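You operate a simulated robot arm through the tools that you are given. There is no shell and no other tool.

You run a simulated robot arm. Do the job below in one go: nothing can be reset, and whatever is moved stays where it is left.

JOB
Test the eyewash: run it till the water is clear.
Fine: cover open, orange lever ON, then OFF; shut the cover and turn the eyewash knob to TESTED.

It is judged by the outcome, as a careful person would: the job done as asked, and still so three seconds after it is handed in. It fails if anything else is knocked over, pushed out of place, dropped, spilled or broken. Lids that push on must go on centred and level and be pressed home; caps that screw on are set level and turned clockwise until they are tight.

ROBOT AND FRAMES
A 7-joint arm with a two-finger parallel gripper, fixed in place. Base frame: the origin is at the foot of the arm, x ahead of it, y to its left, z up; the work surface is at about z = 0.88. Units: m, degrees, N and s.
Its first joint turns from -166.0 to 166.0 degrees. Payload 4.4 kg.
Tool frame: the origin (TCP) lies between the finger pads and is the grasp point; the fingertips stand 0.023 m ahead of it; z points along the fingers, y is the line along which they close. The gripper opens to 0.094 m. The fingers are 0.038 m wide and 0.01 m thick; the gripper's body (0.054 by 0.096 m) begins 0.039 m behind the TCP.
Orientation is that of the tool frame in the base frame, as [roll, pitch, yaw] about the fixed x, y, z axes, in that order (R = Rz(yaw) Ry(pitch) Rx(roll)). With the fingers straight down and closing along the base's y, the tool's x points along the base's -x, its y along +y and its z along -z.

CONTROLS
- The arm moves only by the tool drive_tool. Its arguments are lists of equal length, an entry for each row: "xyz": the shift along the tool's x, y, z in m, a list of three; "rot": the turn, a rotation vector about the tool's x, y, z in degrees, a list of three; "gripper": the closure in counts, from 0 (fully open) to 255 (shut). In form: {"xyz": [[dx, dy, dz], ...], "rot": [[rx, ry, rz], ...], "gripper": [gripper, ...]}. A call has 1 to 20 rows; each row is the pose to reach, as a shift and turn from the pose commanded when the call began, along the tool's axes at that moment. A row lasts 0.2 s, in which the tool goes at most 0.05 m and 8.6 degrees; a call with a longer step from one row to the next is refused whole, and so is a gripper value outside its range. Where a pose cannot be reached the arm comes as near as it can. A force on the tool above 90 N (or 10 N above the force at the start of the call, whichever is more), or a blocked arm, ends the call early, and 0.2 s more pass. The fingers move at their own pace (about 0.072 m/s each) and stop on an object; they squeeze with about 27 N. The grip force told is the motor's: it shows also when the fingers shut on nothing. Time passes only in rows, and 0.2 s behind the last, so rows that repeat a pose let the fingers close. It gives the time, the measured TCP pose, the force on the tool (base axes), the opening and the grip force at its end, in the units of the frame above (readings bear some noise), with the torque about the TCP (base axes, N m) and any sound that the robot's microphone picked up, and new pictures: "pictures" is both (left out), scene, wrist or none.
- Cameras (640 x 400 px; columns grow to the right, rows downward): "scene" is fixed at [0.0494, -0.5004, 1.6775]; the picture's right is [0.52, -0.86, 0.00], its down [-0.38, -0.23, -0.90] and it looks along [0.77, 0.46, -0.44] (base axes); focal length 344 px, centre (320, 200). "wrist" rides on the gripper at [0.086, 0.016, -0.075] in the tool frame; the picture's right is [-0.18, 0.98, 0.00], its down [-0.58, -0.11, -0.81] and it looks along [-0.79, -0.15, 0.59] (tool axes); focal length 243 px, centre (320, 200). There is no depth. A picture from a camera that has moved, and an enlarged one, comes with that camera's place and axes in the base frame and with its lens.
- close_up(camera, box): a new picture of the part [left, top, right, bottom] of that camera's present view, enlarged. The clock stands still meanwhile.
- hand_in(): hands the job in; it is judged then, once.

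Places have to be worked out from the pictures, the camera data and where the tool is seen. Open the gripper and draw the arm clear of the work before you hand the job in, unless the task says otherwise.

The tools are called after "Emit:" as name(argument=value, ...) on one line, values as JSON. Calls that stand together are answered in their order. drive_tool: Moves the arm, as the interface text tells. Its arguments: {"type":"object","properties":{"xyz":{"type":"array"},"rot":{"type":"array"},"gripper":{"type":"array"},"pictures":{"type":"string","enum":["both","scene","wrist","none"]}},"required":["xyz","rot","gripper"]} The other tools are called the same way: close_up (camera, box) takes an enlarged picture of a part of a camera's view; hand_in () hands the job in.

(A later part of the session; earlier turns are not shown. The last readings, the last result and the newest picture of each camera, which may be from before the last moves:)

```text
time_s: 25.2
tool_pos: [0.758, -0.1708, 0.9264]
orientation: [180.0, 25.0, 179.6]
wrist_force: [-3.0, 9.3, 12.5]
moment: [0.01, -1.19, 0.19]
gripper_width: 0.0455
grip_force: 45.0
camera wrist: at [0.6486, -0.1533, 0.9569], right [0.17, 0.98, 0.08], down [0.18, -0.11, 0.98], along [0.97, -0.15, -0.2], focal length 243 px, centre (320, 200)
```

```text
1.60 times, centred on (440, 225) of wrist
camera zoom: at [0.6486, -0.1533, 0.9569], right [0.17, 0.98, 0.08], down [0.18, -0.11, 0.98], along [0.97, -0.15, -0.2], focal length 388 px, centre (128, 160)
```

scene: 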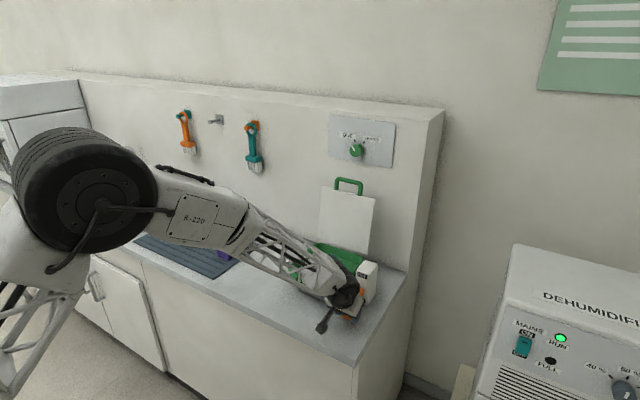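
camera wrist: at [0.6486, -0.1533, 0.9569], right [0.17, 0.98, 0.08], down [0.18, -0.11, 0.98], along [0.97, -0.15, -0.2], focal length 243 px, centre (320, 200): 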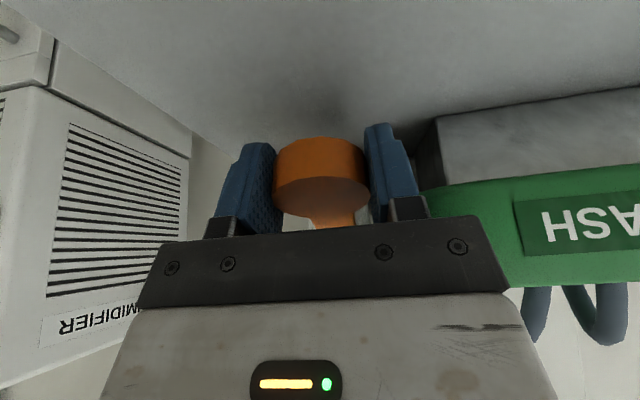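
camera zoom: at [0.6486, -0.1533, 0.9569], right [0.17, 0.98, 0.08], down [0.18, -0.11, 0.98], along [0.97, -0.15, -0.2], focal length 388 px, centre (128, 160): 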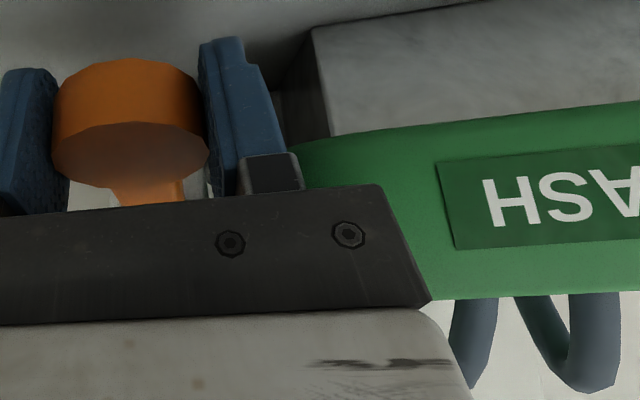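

Water is running in blue-grey arcs. I press the lever the last few millimetres to find its stop.

Emit:
drive_tool(xyz=[[0.0003, 0, 0.004], [0.0006, 0, 0.008], [0.0006, 0, 0.008]], rot=[[0, 0, 0], [0, 0, 0], [0, 0, 0]], gripper=[180, 180, 180])

Emit:
close_up(camera="wrist", box=[240, 100, 640, 350])

```text
time_s: 26.0
tool_pos: [0.7603, -0.1705, 0.919]
orientation: [179.9, 25.2, 179.6]
wrist_force: [-0.1, 39.0, 12.1]
moment: [0.19, -1.18, 0.2]
gripper_width: 0.0454
grip_force: 45.2
camera wrist: at [0.6509, -0.1534, 0.9495], right [0.17, 0.98, 0.08], down [0.18, -0.11, 0.98], along [0.97, -0.15, -0.2], focal length 243 px, centre (320, 200)
```

scene: 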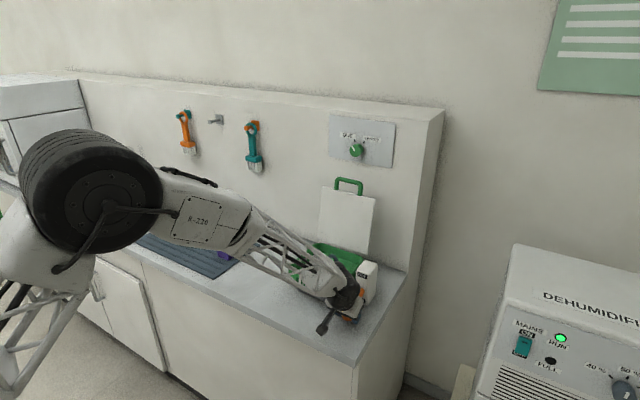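
wrist: 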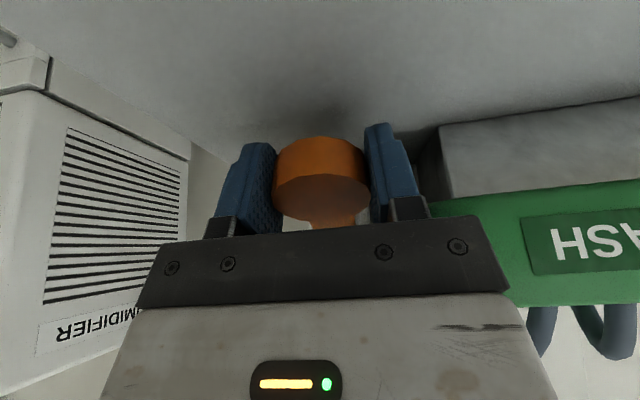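

```text
1.60 times, centred on (440, 225) of wrist
camera zoom: at [0.6509, -0.1534, 0.9495], right [0.17, 0.98, 0.08], down [0.18, -0.11, 0.98], along [0.97, -0.15, -0.2], focal length 388 px, centre (128, 160)
```

zoom: 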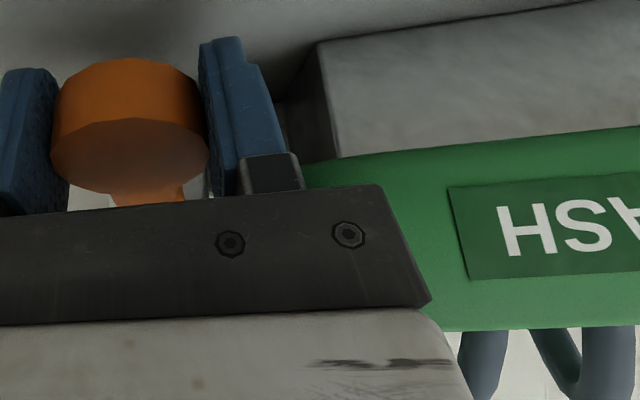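

The force is steady (no stop felt yet). One more small 4 mm press to seat it, leaving fingertip clearance to the counter.

Emit:
drive_tool(xyz=[[-0.0003, -0.001, 0.003], [-0.0006, -0.001, 0.0055], [-0.0006, -0.001, 0.0055]], rot=[[0, 0, 0], [0, 0, 0], [0, 0, 0]], gripper=[180, 180, 180])

Emit:
close_up(camera="wrist", box=[240, 100, 640, 350])

```text
time_s: 26.6
tool_pos: [0.7616, -0.1698, 0.9172]
orientation: [180.0, 25.0, 179.8]
wrist_force: [-24.1, 20.8, 14.1]
moment: [1.02, -1.83, 1.24]
gripper_width: 0.0453
grip_force: 44.9
stopped in row 2: the force on the tool passed its limit at 102 N (the readings are from after the stop); the commanded pose is now the measured one
camera wrist: at [0.652, -0.1537, 0.9466], right [0.17, 0.98, 0.08], down [0.19, -0.11, 0.98], along [0.97, -0.15, -0.2], focal length 243 px, centre (320, 200)
```

scene: 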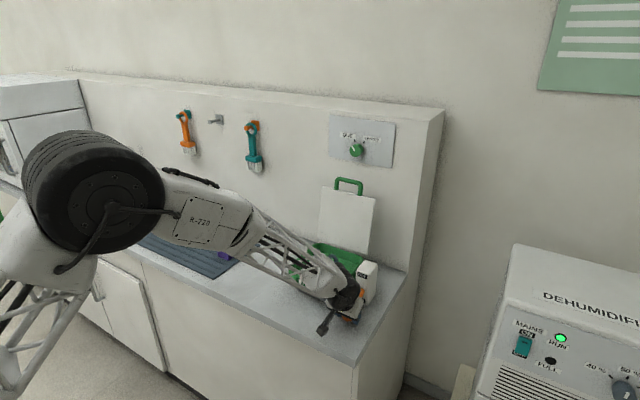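
wrist: 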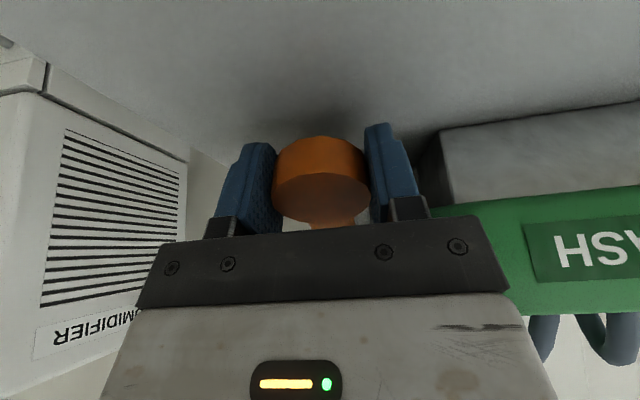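

```text
1.60 times, centred on (440, 225) of wrist
camera zoom: at [0.652, -0.1537, 0.9466], right [0.17, 0.98, 0.08], down [0.19, -0.11, 0.98], along [0.97, -0.15, -0.2], focal length 388 px, centre (128, 160)
```

zoom: 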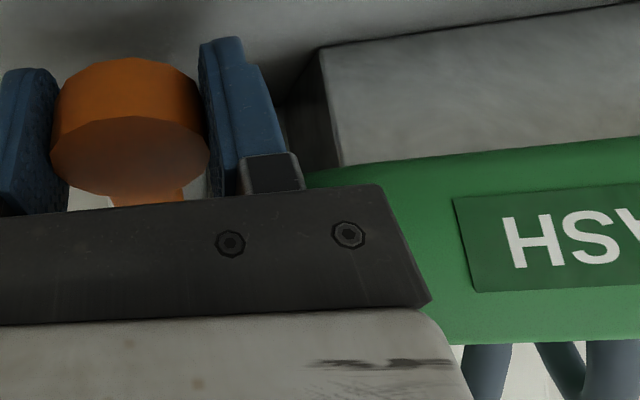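

The stop is reached, so the lever is fully ON. I release it and withdraw along the fingers to see the water properly.

Emit:
drive_tool(xyz=[[0, 0, 0], [0, 0, 0], [0, 0, -0.02], [0, 0, -0.05], [0, 0, -0.09], [-0.0, 0, -0.13]], rot=[[0, 0, 0], [0, 0, 0], [0, 0, 0], [0, 0, 0], [0, 0, 0], [0, 0, 0]], gripper=[105, 105, 105, 105, 105, 105])

Emit:
close_up(camera="wrist", box=[270, 0, 640, 231])

Emit:
close_up(camera="scene", box=[270, 225, 400, 325])

```text
time_s: 28.0
tool_pos: [0.7074, -0.1698, 1.0348]
orientation: [180.0, 25.1, 179.8]
wrist_force: [0.8, -0.1, -0.1]
moment: [0.01, 0.01, -0.01]
gripper_width: 0.0552
grip_force: 0.1
camera wrist: at [0.5979, -0.1535, 1.0652], right [0.17, 0.98, 0.08], down [0.19, -0.11, 0.98], along [0.97, -0.15, -0.2], focal length 243 px, centre (320, 200)
```

scene: 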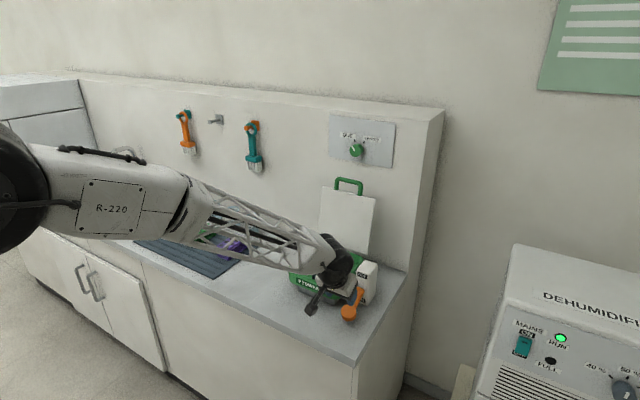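
wrist: 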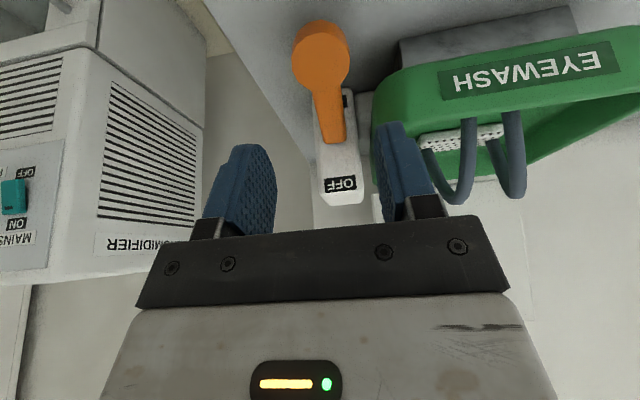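

```text
1.73 times, centred on (455, 116) of wrist
camera zoom: at [0.5979, -0.1535, 1.0652], right [0.17, 0.98, 0.08], down [0.19, -0.11, 0.98], along [0.97, -0.15, -0.2], focal length 420 px, centre (86, 346)
```

zoom: 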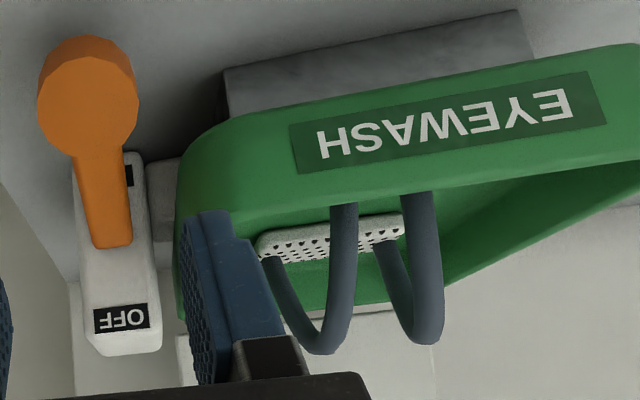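

```text
4.00 times, centred on (335, 275) of scene
camera zoom: at [0.0494, -0.5004, 1.6775], right [0.52, -0.86, 0.0], down [-0.38, -0.23, -0.9], along [0.77, 0.46, -0.44], focal length 1376 px, centre (260, -100)
```

zoom: 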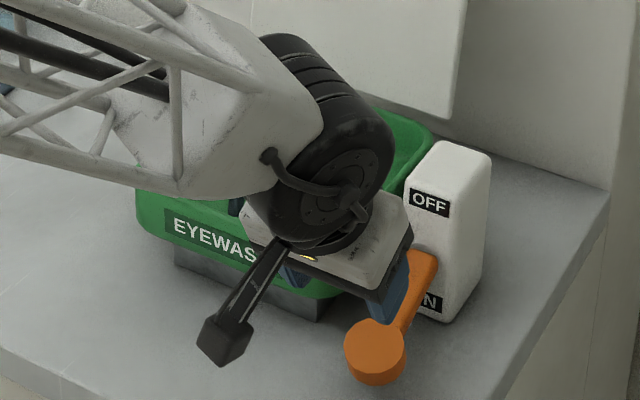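

The lever stays ON and the two water arcs are dark slate-grey. I hold here and watch whether their colour changes.

Emit:
drive_tool(xyz=[[0, 0, 0], [0, 0, 0], [0, 0, 0], [0, 0, 0], [0, 0, 0], [0, 0, 0], [0, 0, 0], [0, 0, 0], [0, 0, 0], [0, 0, 0]], rot=[[0, 0, 0], [0, 0, 0], [0, 0, 0], [0, 0, 0], [0, 0, 0], [0, 0, 0], [0, 0, 0], [0, 0, 0], [0, 0, 0], [0, 0, 0]], gripper=[105, 105, 105, 105, 105, 105, 105, 105, 105, 105], pictures="none")

Emit:
close_up(camera="wrist", box=[270, 0, 640, 231])

```text
time_s: 30.2
tool_pos: [0.7082, -0.1704, 1.0347]
orientation: [180.0, 25.0, 179.7]
wrist_force: [-0.4, -0.1, 0.2]
moment: [0.01, 0.02, 0.03]
gripper_width: 0.0552
grip_force: 0.1
```

```text
1.73 times, centred on (455, 116) of wrist
camera zoom: at [0.598, -0.1537, 1.0653], right [0.17, 0.98, 0.08], down [0.19, -0.11, 0.98], along [0.97, -0.15, -0.2], focal length 420 px, centre (86, 346)
```

zoom: 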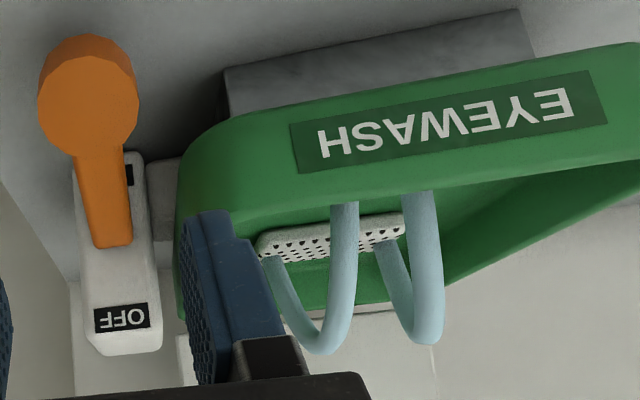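

The arcs have turned from dark slate to pale clear blue. I wait a little longer to be sure it stays clear.

Emit:
drive_tool(xyz=[[0, 0, 0], [0, 0, 0], [0, 0, 0], [0, 0, 0], [0, 0, 0], [0, 0, 0], [0, 0, 0], [0, 0, 0], [0, 0, 0], [0, 0, 0]], rot=[[0, 0, 0], [0, 0, 0], [0, 0, 0], [0, 0, 0], [0, 0, 0], [0, 0, 0], [0, 0, 0], [0, 0, 0], [0, 0, 0], [0, 0, 0]], gripper=[105, 105, 105, 105, 105, 105, 105, 105, 105, 105], pictures="none")

Emit:
close_up(camera="wrist", box=[270, 0, 640, 231])

```text
time_s: 32.4
tool_pos: [0.7072, -0.1702, 1.0335]
orientation: [180.0, 25.0, 179.8]
wrist_force: [-0.5, -0.5, -0.2]
moment: [-0.01, 0.02, 0.0]
gripper_width: 0.0552
grip_force: 0.1
```

```text
1.73 times, centred on (455, 116) of wrist
camera zoom: at [0.598, -0.1537, 1.0652], right [0.17, 0.98, 0.08], down [0.19, -0.11, 0.98], along [0.97, -0.15, -0.2], focal length 420 px, centre (86, 346)
```

zoom: 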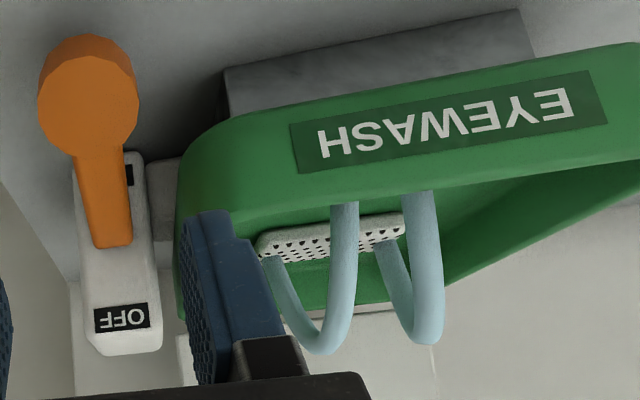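

Water is steadily clear. I return along the same line to straddle the lever disc and close on it.

Emit:
drive_tool(xyz=[[0, 0.0005, 0.04], [0, 0.0005, 0.08], [0, 0.0005, 0.11], [0, 0.0005, 0.126], [0, 0.0005, 0.126], [0, 0.0005, 0.126], [0, 0.0005, 0.126]], rot=[[0, 0, 0], [0, 0, 0], [0, 0, 0], [0, 0, 0], [0, 0, 0], [0, 0, 0], [0, 0, 0]], gripper=[100, 100, 100, 100, 100, 180, 180], pictures="wrist")

```text
time_s: 33.3
tool_pos: [0.7507, -0.172, 0.9332]
orientation: [180.0, 25.0, 179.9]
wrist_force: [-55.4, 1.7, 26.5]
moment: [1.04, -0.82, 2.28]
gripper_width: 0.0574
grip_force: 0.1
stopped in row 4: the force on the tool passed its limit at 178 N (the readings are from after the stop); the commanded pose is now the measured one
camera wrist: at [0.6416, -0.1545, 0.9644], right [0.17, 0.98, 0.08], down [0.19, -0.11, 0.98], along [0.97, -0.15, -0.2], focal length 243 px, centre (320, 200)
```

wrist: 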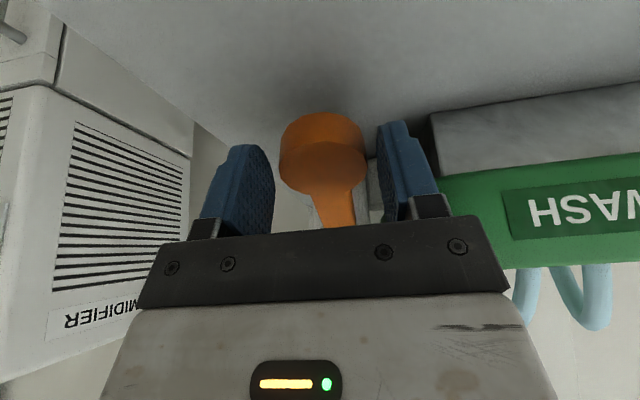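

The left finger's outer face touched the bowl corner (moment arm points to y≈−0.131). I back off, narrow the opening to ~52 mm and check that the eyewash hasn't moved.

Emit:
drive_tool(xyz=[[0, 0, -0.02], [0, 0.0005, -0.05], [0, 0.0005, -0.05]], rot=[[0, 0, 0], [0, 0, 0], [0, 0, 0]], gripper=[100, 114, 114])

Emit:
close_up(camera="wrist", box=[180, 40, 480, 227])

Emit:
close_up(camera="scene", box=[270, 225, 400, 325])

```text
time_s: 34.1
tool_pos: [0.7321, -0.1704, 0.9792]
orientation: [180.0, 24.9, 179.7]
wrist_force: [-0.2, -0.1, -0.1]
moment: [-0.02, 0.0, 0.01]
gripper_width: 0.0518
grip_force: 0.1
camera wrist: at [0.6215, -0.1543, 1.0095], right [0.17, 0.98, 0.08], down [0.19, -0.11, 0.98], along [0.97, -0.15, -0.2], focal length 243 px, centre (320, 200)
```

scene: 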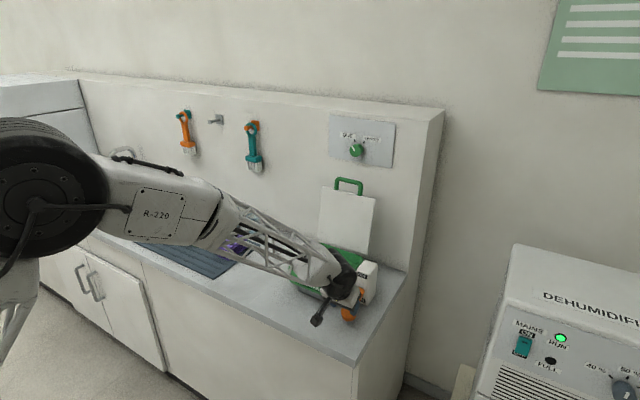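
wrist: 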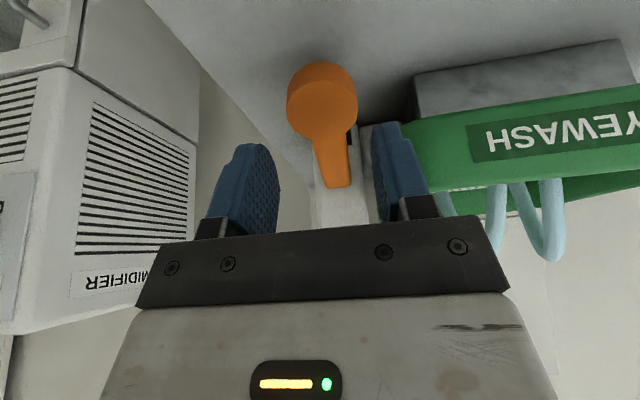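

```text
2.13 times, centred on (330, 134) of wrist
camera zoom: at [0.6215, -0.1543, 1.0095], right [0.17, 0.98, 0.08], down [0.19, -0.11, 0.98], along [0.97, -0.15, -0.2], focal length 518 px, centre (299, 342)
```

zoom: 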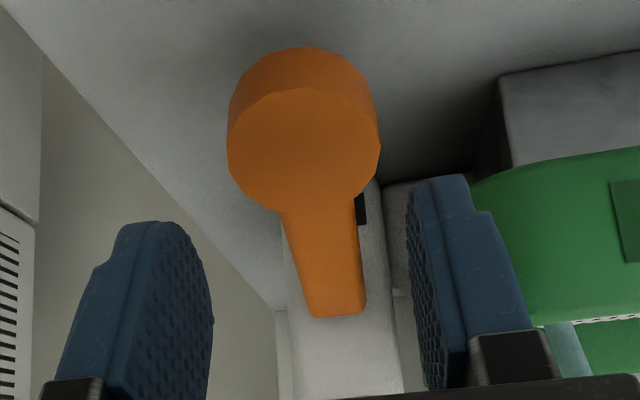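

```text
4.00 times, centred on (335, 275) of scene
camera zoom: at [0.0494, -0.5004, 1.6775], right [0.52, -0.86, 0.0], down [-0.38, -0.23, -0.9], along [0.77, 0.46, -0.44], focal length 1376 px, centre (260, -100)
```

zoom: 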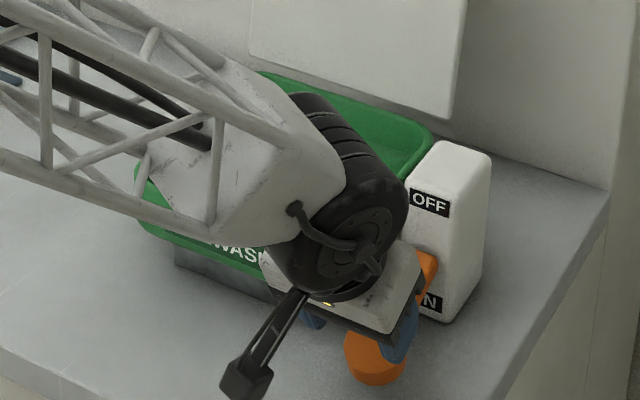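

The eyewash and lid are unmoved. I re-approach with the narrower opening, descending slightly further forward of the bowl before moving in.

Emit:
drive_tool(xyz=[[0.0057, -0.0005, 0.0217], [0.0114, -0.0005, 0.0433], [0.007, -0.0005, 0.054], [0, -0.0005, 0.065], [0, -0.0005, 0.065]], rot=[[0, 0, 0], [0, 0, 0], [0, 0, 0], [0, 0, 0], [0, 0, 0]], gripper=[114, 114, 114, 114, 114], pictures="wrist")

```text
time_s: 35.0
tool_pos: [0.7536, -0.1701, 0.9226]
orientation: [-180.0, 24.6, -180.0]
wrist_force: [-1.8, -1.2, -0.3]
moment: [-0.01, -0.04, -0.04]
gripper_width: 0.0515
grip_force: 0.0
stopped in row 4: the force on the tool passed its limit at 159 N (the readings are from after the stop); the commanded pose is now the measured one
camera wrist: at [0.6432, -0.1538, 0.954], right [0.17, 0.98, 0.08], down [0.19, -0.11, 0.98], along [0.97, -0.15, -0.21], focal length 243 px, centre (320, 200)
```

wrist: 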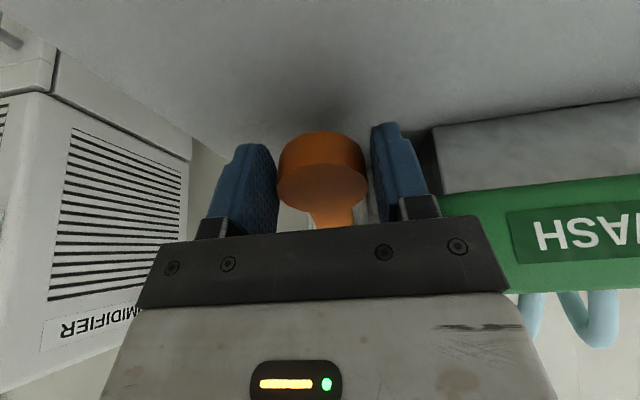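

The pose is within a few millimetres of my earlier grip and the disc lies between the pads with no force now, so I close here.

Emit:
drive_tool(xyz=[[0, 0, 0], [0, 0, 0], [0, 0, 0]], rot=[[0, 0, 0], [0, 0, 0], [0, 0, 0]], gripper=[180, 180, 180], pictures="wrist")

```text
time_s: 35.9
tool_pos: [0.7523, -0.1696, 0.9231]
orientation: [179.9, 24.7, -180.0]
wrist_force: [0.7, -13.0, -1.1]
moment: [-0.09, 0.09, -0.14]
gripper_width: 0.0453
grip_force: 44.9
camera wrist: at [0.6432, -0.1539, 0.954], right [0.17, 0.98, 0.08], down [0.19, -0.11, 0.98], along [0.97, -0.15, -0.21], focal length 243 px, centre (320, 200)
```

wrist: 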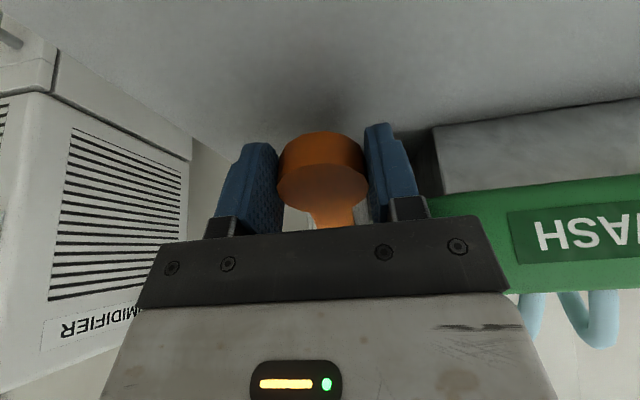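

Gripped. I raise the lever along the reverse arc, first half.

Emit:
drive_tool(xyz=[[-0.0008, 0, -0.0106], [-0.0027, 0, -0.021], [-0.0057, 0, -0.031], [-0.0098, 0, -0.0409]], rot=[[0, 0, 0], [0, 0, 0], [0, 0, 0], [0, 0, 0]], gripper=[180, 180, 180, 180], pictures="wrist")

```text
time_s: 36.9
tool_pos: [0.744, -0.1697, 0.9624]
orientation: [-180.0, 24.8, -180.0]
wrist_force: [1.8, 5.5, -12.1]
moment: [0.02, 1.3, 0.12]
gripper_width: 0.0451
grip_force: 44.8
camera wrist: at [0.6341, -0.1541, 0.9944], right [0.17, 0.98, 0.08], down [0.19, -0.11, 0.98], along [0.97, -0.15, -0.21], focal length 243 px, centre (320, 200)
```

wrist: 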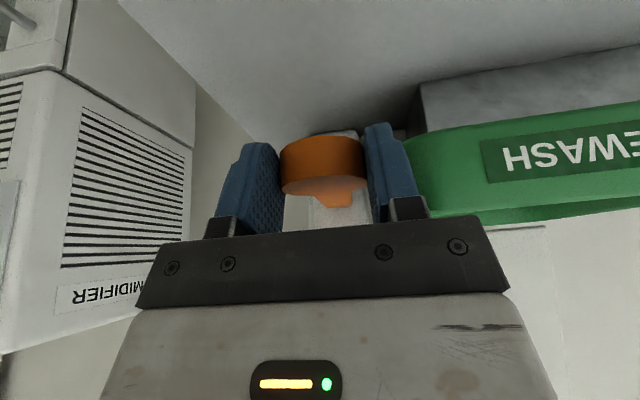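

The lever follows and the water arcs are gone. I complete the upward arc to OFF.

Emit:
drive_tool(xyz=[[-0.0051, 0, -0.0092], [-0.0111, 0, -0.018], [-0.0179, 0, -0.026], [-0.0255, 0, -0.0334], [-0.0255, 0, -0.0334]], rot=[[0, 0, 0], [0, 0, 0], [0, 0, 0], [0, 0, 0], [0, 0, 0]], gripper=[180, 180, 180, 180, 180])

```text
time_s: 38.0
tool_pos: [0.7532, -0.1704, 1.0041]
orientation: [180.0, 24.7, 179.9]
wrist_force: [3.2, 32.2, -10.6]
moment: [0.47, 0.91, 0.35]
gripper_width: 0.0451
grip_force: 45.1
camera wrist: at [0.6436, -0.1541, 1.0356], right [0.17, 0.98, 0.08], down [0.19, -0.11, 0.98], along [0.97, -0.15, -0.21], focal length 243 px, centre (320, 200)
```

scene: 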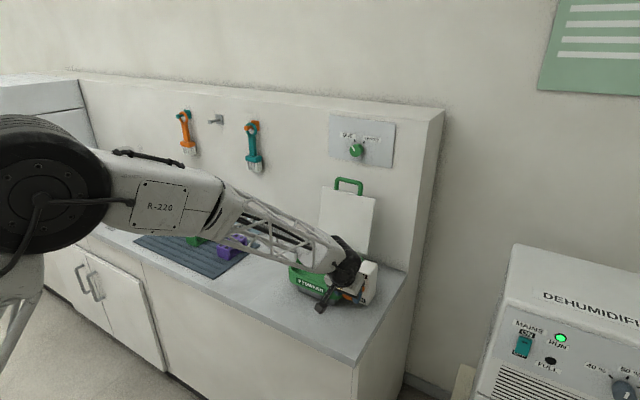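
wrist: 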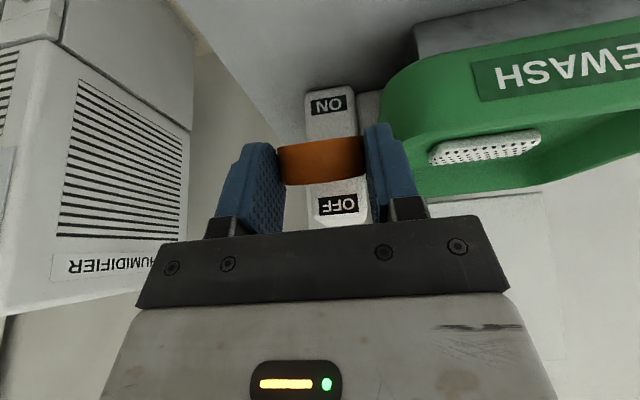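

Nearly at OFF; I nudge up a few more millimetres to feel the upper stop.

Emit:
drive_tool(xyz=[[-0.0025, 0, -0.002], [-0.0045, 0, -0.0035], [-0.0065, 0, -0.005], [-0.0065, 0, -0.005]], rot=[[0, 0, 0], [0, 0, 0], [0, 0, 0], [0, 0, 0]], gripper=[180, 180, 180, 180], pictures="wrist")

```text
time_s: 39.0
tool_pos: [0.7586, -0.1697, 1.0119]
orientation: [-180.0, 24.7, 180.0]
wrist_force: [-18.6, 14.1, -31.9]
moment: [0.13, 0.79, 0.26]
gripper_width: 0.0455
grip_force: 45.0
camera wrist: at [0.6475, -0.1541, 1.043], right [0.17, 0.98, 0.08], down [0.19, -0.11, 0.98], along [0.97, -0.15, -0.21], focal length 243 px, centre (320, 200)
```

wrist: 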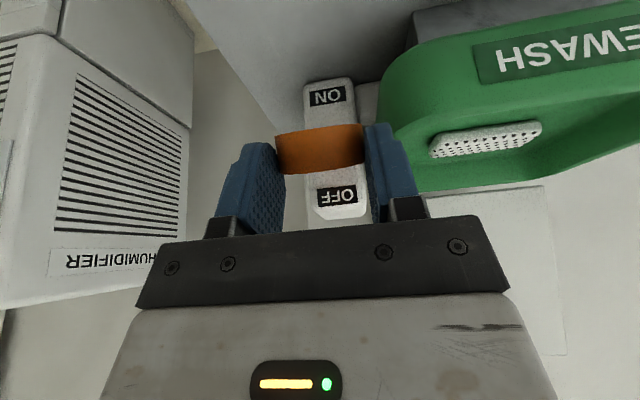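

Downward force rose to 32 N, so the lever is against its OFF stop. I release and withdraw, then check lever and bowl.

Emit:
drive_tool(xyz=[[0, 0, 0], [0, 0, 0], [0, 0, -0.03], [0, 0, -0.07], [0, 0, -0.11], [0.03, 0, -0.145]], rot=[[0, 0, 0], [0, 0, 0], [0, 0, 0], [0, 0, 0], [0, 0, 0], [0, 0, 0]], gripper=[110, 110, 110, 110, 110, 110])

Emit:
close_up(camera="wrist", box=[240, 0, 640, 250])

Emit:
close_up(camera="scene", box=[270, 225, 400, 325])

```text
time_s: 40.5
tool_pos: [0.6686, -0.1721, 1.1303]
orientation: [180.0, 24.7, 179.9]
wrist_force: [0.8, -0.1, -0.8]
moment: [0.01, 0.0, 0.01]
gripper_width: 0.0532
grip_force: 0.1
camera wrist: at [0.5571, -0.1563, 1.1612], right [0.17, 0.98, 0.08], down [0.19, -0.11, 0.98], along [0.97, -0.15, -0.21], focal length 243 px, centre (320, 200)
```

scene: 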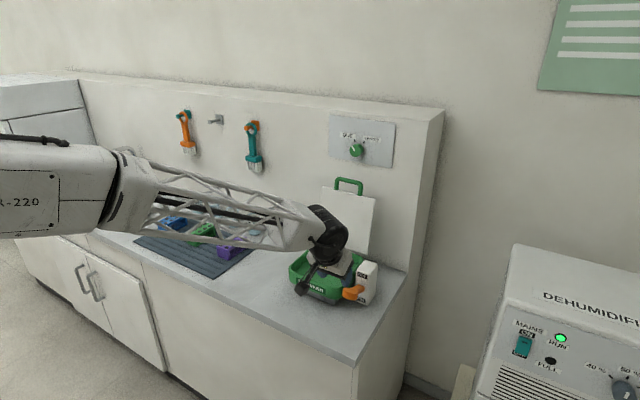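
wrist: 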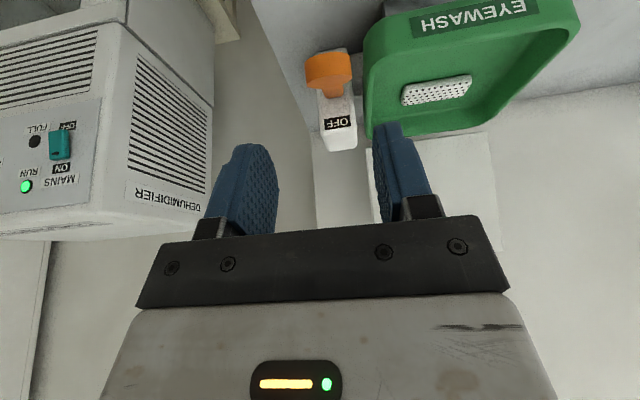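

```text
1.60 times, centred on (440, 125) of wrist
camera zoom: at [0.5571, -0.1563, 1.1612], right [0.17, 0.98, 0.08], down [0.19, -0.11, 0.98], along [0.97, -0.15, -0.21], focal length 388 px, centre (128, 320)
```

zoom: 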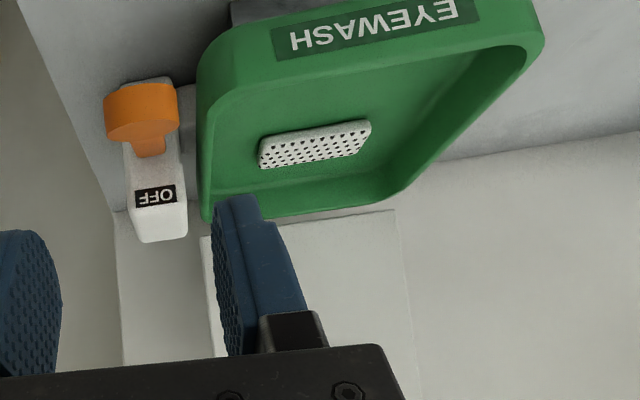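

```text
4.00 times, centred on (335, 275) of scene
camera zoom: at [0.0494, -0.5004, 1.6775], right [0.52, -0.86, 0.0], down [-0.38, -0.23, -0.9], along [0.77, 0.46, -0.44], focal length 1376 px, centre (260, -100)
```

zoom: 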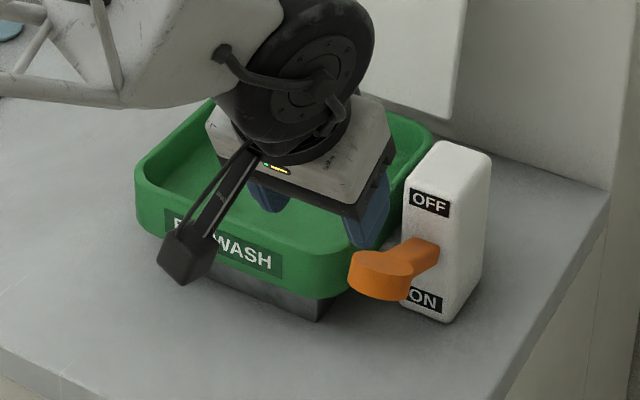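

The lever is back at OFF, the water has stopped and the bowl is clear. Now I return the hand to vertical and rise for closing the cover.

Emit:
drive_tool(xyz=[[-0.0178, 0, -0.0385], [-0.0355, 0, -0.077], [-0.0533, 0, -0.1155], [-0.071, 0, -0.154]], rot=[[0, 6.2, 0], [0, 12.4, 0], [0, 18.5, 0], [0, 24.7, 0]], gripper=[145, 145, 145, 145], pictures="none")

```text
time_s: 41.5
tool_pos: [0.6695, -0.1707, 1.3002]
orientation: [-180.0, 0.0, -180.0]
wrist_force: [0.2, 0.4, 0.1]
moment: [-0.02, -0.01, 0.01]
gripper_width: 0.0406
grip_force: 0.0
```

Now I rotate +90° about the hand axis and move across to the cover's centre line.

Emit:
drive_tool(xyz=[[0, 0.0125, -0.003], [0, 0.025, -0.006], [0, 0.0375, -0.009], [0, 0.05, -0.012], [0, 0.0625, -0.015], [0, 0.075, -0.018], [0, 0.0875, -0.021], [0, 0.1, -0.024], [0, 0.1125, -0.027], [0, 0.125, -0.029], [0, 0.137, -0.03]], rot=[[0, 0, 8.2], [0, 0, 16.4], [0, 0, 24.6], [0, 0, 32.8], [0, 0, 41], [0, 0, 49.2], [0, 0, 57.4], [0, 0, 65.6], [0, 0, 73.8], [0, 0, 82], [0, 0, 90]], gripper=[145, 145, 145, 145, 145, 145, 145, 145, 145, 145, 145], pictures="none")

```text
time_s: 43.9
tool_pos: [0.67, -0.0329, 1.3313]
orientation: [-180.0, 0.0, 89.9]
wrist_force: [0.8, 0.0, 0.5]
moment: [0.03, -0.04, -0.01]
gripper_width: 0.0407
grip_force: 0.0
```

Now I tilt 45° forward and move to the standoff I used when leaving the cover handle.

Emit:
drive_tool(xyz=[[0, 0.042, 0.001], [0, 0.084, 0.002], [0, 0.126, 0.004], [0, 0.168, 0.006], [0, 0.21, 0.007], [-0.0015, 0.2507, 0.008]], rot=[[-7.5, 0, 0], [-15, 0, 0], [-22.5, 0, 0], [-30, 0, 0], [-37.5, 0, 0], [-44.8, 0, 0]], gripper=[170, 170, 170, 170, 170, 170])

Emit:
close_up(camera="wrist", box=[220, 0, 480, 162])

```text
time_s: 45.2
tool_pos: [0.92, -0.0326, 1.3246]
orientation: [134.9, 0.0, 90.0]
wrist_force: [-0.2, 0.3, 0.9]
moment: [-0.01, 0.05, 0.03]
gripper_width: 0.0312
grip_force: 0.1
camera wrist: at [0.879, 0.0533, 1.3885], right [0.69, -0.18, 0.7], down [-0.65, -0.58, 0.49], along [0.31, -0.79, -0.52], focal length 243 px, centre (320, 200)
```

scene: 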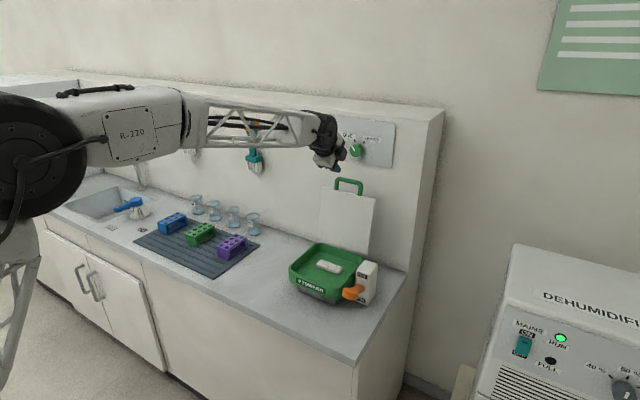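
wrist: 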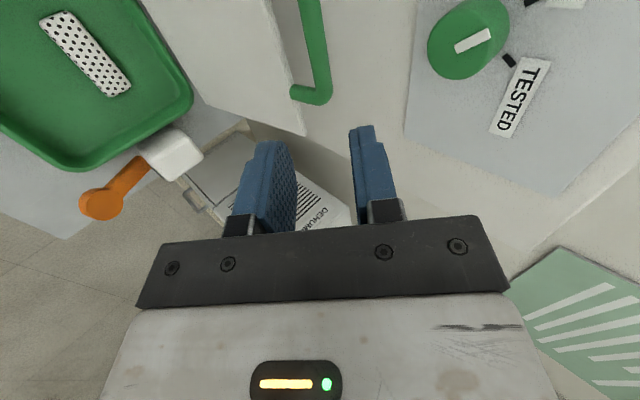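

```text
2.46 times, centred on (350, 81) of wrist
camera zoom: at [0.879, 0.0533, 1.3885], right [0.69, -0.18, 0.7], down [-0.65, -0.58, 0.49], along [0.31, -0.79, -0.52], focal length 597 px, centre (246, 493)
```

zoom: 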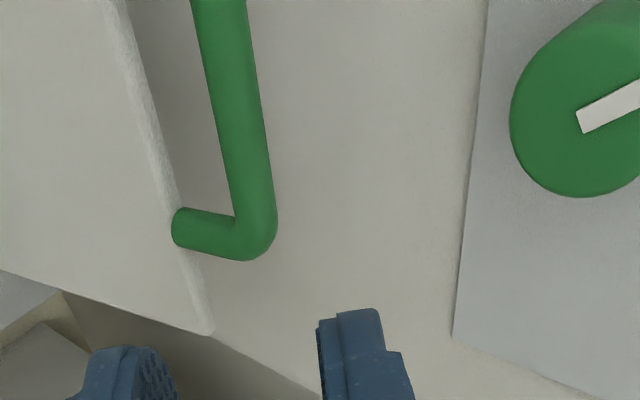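

Same view as when I left the handle. I move in 0.128 m along the fingers to cage the bar again.

Emit:
drive_tool(xyz=[[0, 0, 0.04], [0, 0, 0.08], [0, 0, 0.11], [0, 0, 0.128], [0, 0, 0.128], [0, 0, 0.128]], rot=[[0, 0, 0], [0, 0, 0], [0, 0, 0], [0, 0, 0], [0, 0, 0], [0, 0, 0]], gripper=[170, 170, 170, 170, 196, 196])

```text
time_s: 46.6
tool_pos: [1.0109, -0.0345, 1.2318]
orientation: [135.3, 0.0, 90.0]
wrist_force: [0.4, -0.4, -0.4]
moment: [-0.02, 0.0, -0.01]
gripper_width: 0.0217
grip_force: 0.0
camera wrist: at [0.9685, 0.0513, 1.2953], right [0.7, -0.18, 0.69], down [-0.65, -0.58, 0.49], along [0.31, -0.79, -0.52], focal length 243 px, centre (320, 200)
```

scene: 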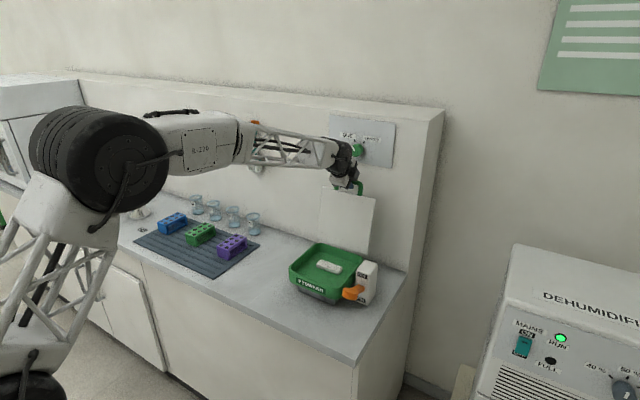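
wrist: 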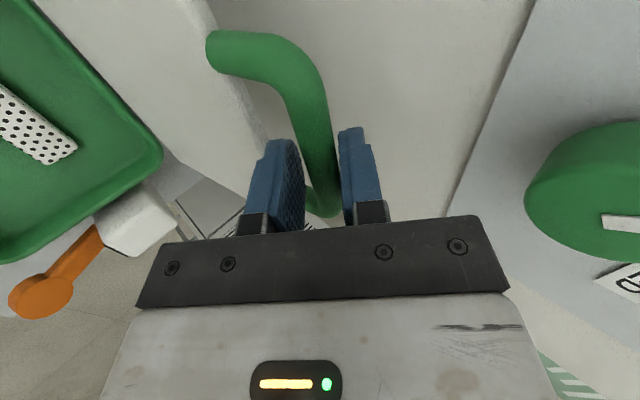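

The bar is caged between the pads. I swing the cover down along the same arc, first to about 50°.

Emit:
drive_tool(xyz=[[0, -0.0064, -0.012], [0, -0.0136, -0.023], [0, -0.0399, -0.0466], [0, -0.0696, -0.066], [0, -0.1018, -0.0809], [0, -0.1357, -0.0913], [0, -0.1707, -0.0969]], rot=[[0, 0, 0], [0, 0, 0], [0, 0, 0], [0, 0, 0], [0, 0, 0], [0, 0, 0], [0, 0, 0]], gripper=[196, 196, 196, 196, 196, 196, 196])

```text
time_s: 48.2
tool_pos: [0.8193, -0.0353, 1.1815]
orientation: [135.3, 0.1, 90.0]
wrist_force: [0.4, -0.2, 0.3]
moment: [0.01, -0.04, 0.0]
gripper_width: 0.0219
grip_force: 0.0
camera wrist: at [0.7789, 0.0508, 1.2448], right [0.7, -0.18, 0.69], down [-0.65, -0.58, 0.5], along [0.31, -0.79, -0.52], focal length 243 px, centre (320, 200)
```

scene: 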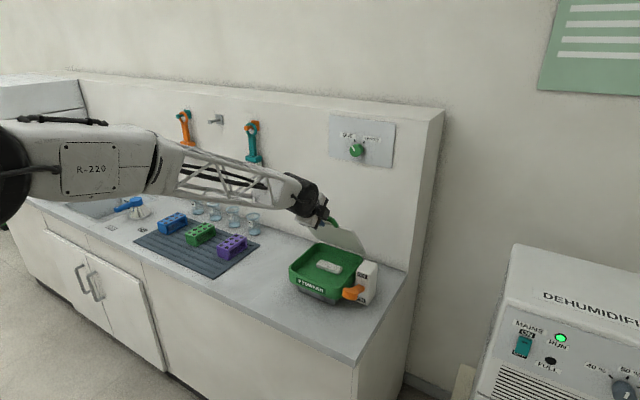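
wrist: 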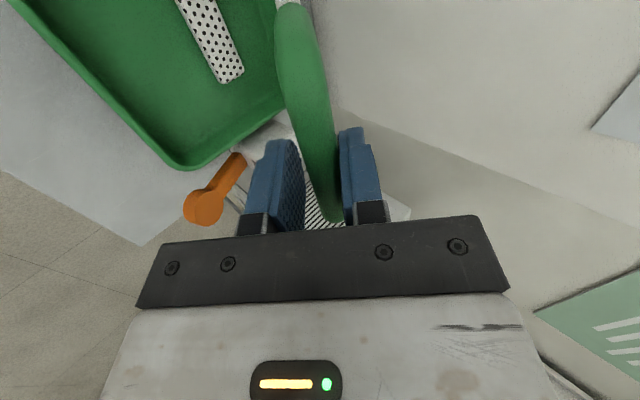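

No force, all smooth. I continue down to about 4° from closed.

Emit:
drive_tool(xyz=[[0, -0.0354, -0.0011], [0, -0.0707, 0.0033], [0, -0.1049, 0.0124], [0, -0.1377, 0.0264], [0, -0.1681, 0.0446], [0, -0.1891, 0.0609]], rot=[[0, 0, 0], [0, 0, 0], [0, 0, 0], [0, 0, 0], [0, 0, 0], [0, 0, 0]], gripper=[196, 196, 196, 196, 196, 196])

```text
time_s: 49.6
tool_pos: [0.7297, -0.0348, 1.006]
orientation: [135.1, 0.0, 89.9]
wrist_force: [0.6, -0.5, 0.5]
moment: [0.0, 0.02, 0.01]
gripper_width: 0.0214
grip_force: 0.0
camera wrist: at [0.6885, 0.0527, 1.0701], right [0.7, -0.18, 0.69], down [-0.65, -0.58, 0.49], along [0.31, -0.79, -0.52], focal length 243 px, centre (320, 200)
```

scene: 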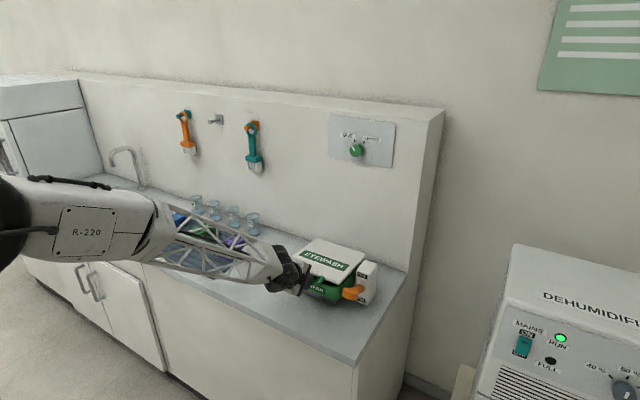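
wrist: 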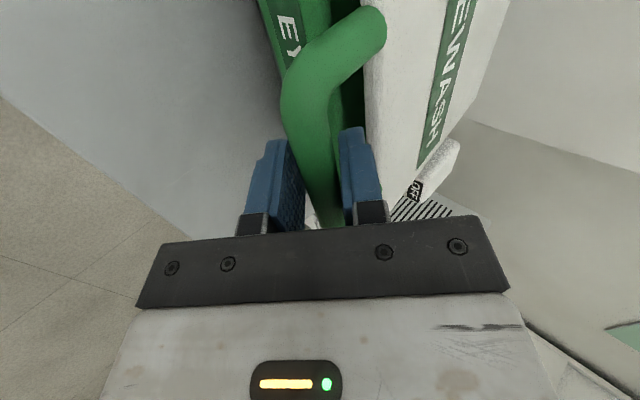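

Almost closed. I lower the last bit straight down until the cover seats, watching the force.

Emit:
drive_tool(xyz=[[0, -0.0045, 0.0045], [0, -0.009, 0.009], [0, -0.012, 0.012], [0, -0.014, 0.014], [0, -0.0155, 0.0155]], rot=[[0, 0, 0], [0, 0, 0], [0, 0, 0], [0, 0, 0], [0, 0, 0]], gripper=[196, 196, 196, 196, 196])

```text
time_s: 50.9
tool_pos: [0.7299, -0.0339, 0.9819]
orientation: [135.2, 0.0, 90.0]
wrist_force: [0.4, -0.1, -0.1]
moment: [0.0, 0.02, 0.02]
gripper_width: 0.0218
grip_force: 0.0
camera wrist: at [0.6889, 0.0522, 1.0462], right [0.7, -0.18, 0.69], down [-0.65, -0.58, 0.49], along [0.31, -0.79, -0.52], focal length 243 px, centre (320, 200)
```

scene: 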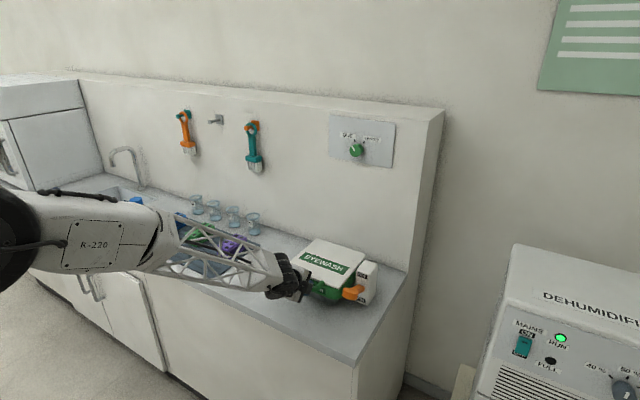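
wrist: 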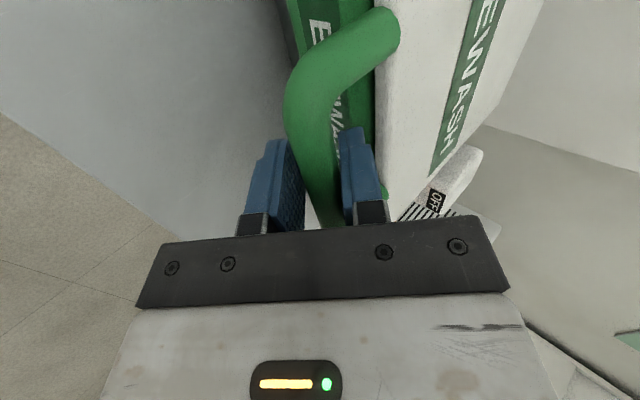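

Still no reaction force; I continue down in 1–2 mm steps until contact.

Emit:
drive_tool(xyz=[[0, -0.0015, 0.0015], [0, -0.003, 0.003], [0, -0.004, 0.004], [0, -0.005, 0.005]], rot=[[0, 0, 0], [0, 0, 0], [0, 0, 0], [0, 0, 0]], gripper=[196, 196, 196, 196])

Emit:
close_up(camera="scene", box=[270, 220, 400, 320])

```text
time_s: 51.9
tool_pos: [0.7299, -0.0338, 0.9759]
orientation: [135.1, -0.1, 90.0]
wrist_force: [4.6, 2.3, 12.3]
moment: [-0.05, 0.06, 0.04]
gripper_width: 0.027
grip_force: 6.0
camera wrist: at [0.6894, 0.0522, 1.04], right [0.7, -0.18, 0.69], down [-0.65, -0.58, 0.49], along [0.31, -0.79, -0.52], focal length 243 px, centre (320, 200)
```

scene: 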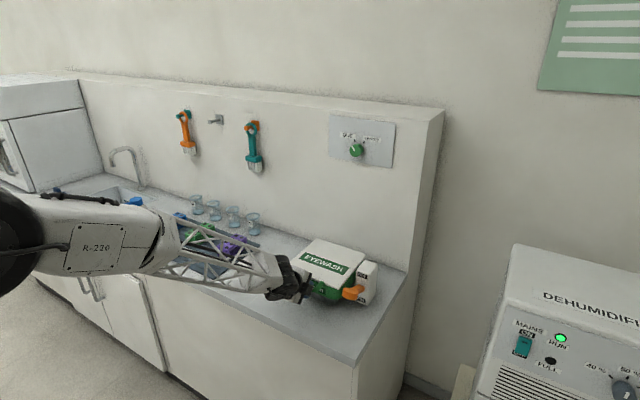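
wrist: 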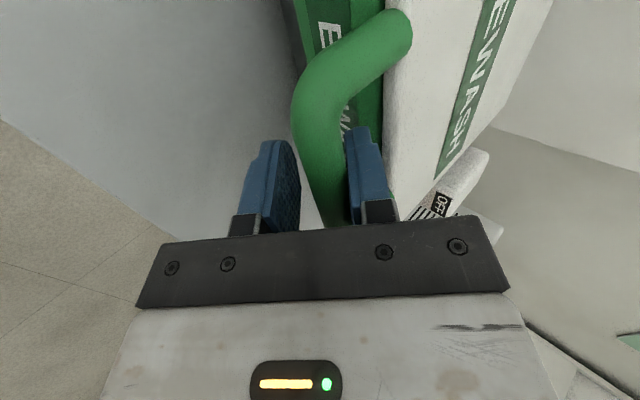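

```text
4.00 times, centred on (335, 270) of scene
camera zoom: at [0.0494, -0.5004, 1.6775], right [0.52, -0.86, 0.0], down [-0.38, -0.23, -0.9], along [0.77, 0.46, -0.44], focal length 1376 px, centre (260, -80)
```

zoom: 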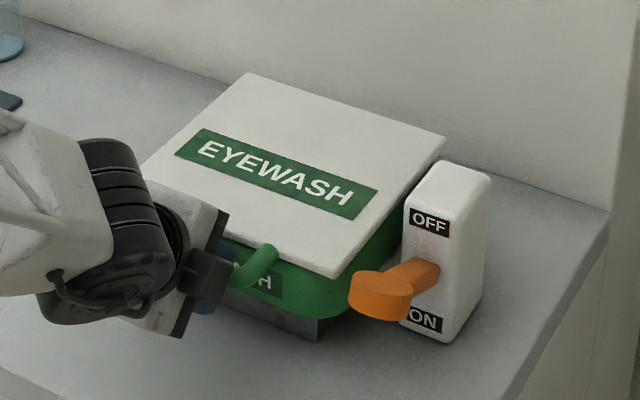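

The cover is seated: 12 N reaction, and its corner pixels match the original closed picture. I ease off, open slightly and back out along the fingers.

Emit:
drive_tool(xyz=[[0, 0.004, -0.004], [0, 0.006, -0.006], [0, 0.006, -0.03], [0, 0.006, -0.07], [0, 0.006, -0.11], [0, 0.02, -0.15]], rot=[[0, 0, 0], [0, 0, 0], [0, 0, 0], [0, 0, 0], [0, 0, 0], [0, 0, 0]], gripper=[170, 155, 155, 155, 155, 155])

Emit:
close_up(camera="scene", box=[270, 220, 400, 320])

```text
time_s: 53.2
tool_pos: [0.639, -0.0324, 1.0956]
orientation: [135.2, 0.0, 90.0]
wrist_force: [0.0, 0.6, 0.5]
moment: [-0.01, 0.0, 0.01]
gripper_width: 0.0367
grip_force: 0.2
camera wrist: at [0.5974, 0.0538, 1.1591], right [0.7, -0.18, 0.69], down [-0.65, -0.58, 0.5], along [0.31, -0.79, -0.53], focal length 243 px, centre (320, 200)
```

scene: 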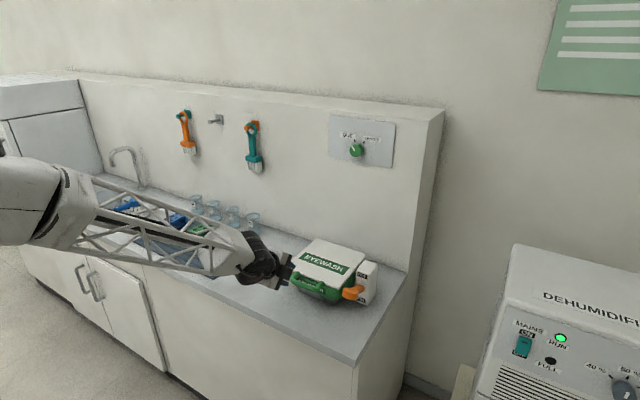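
wrist: 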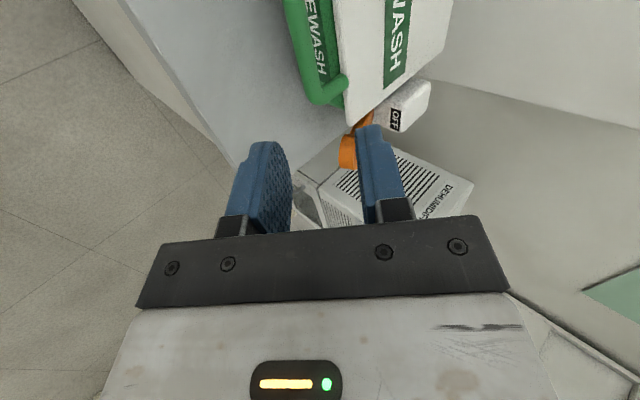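

```text
4.00 times, centred on (335, 270) of scene
camera zoom: at [0.0494, -0.5004, 1.6775], right [0.52, -0.86, 0.0], down [-0.38, -0.23, -0.9], along [0.77, 0.46, -0.44], focal length 1376 px, centre (260, -80)
```

zoom: 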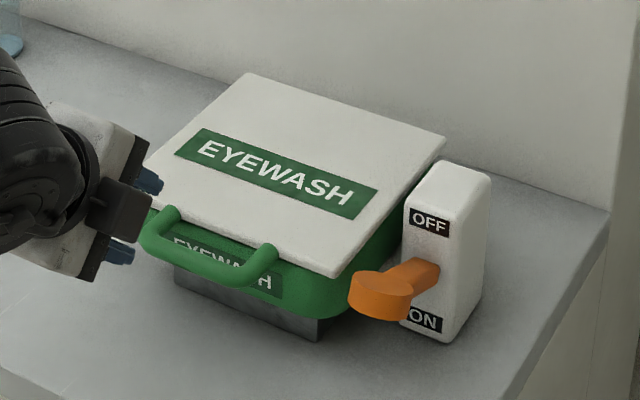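

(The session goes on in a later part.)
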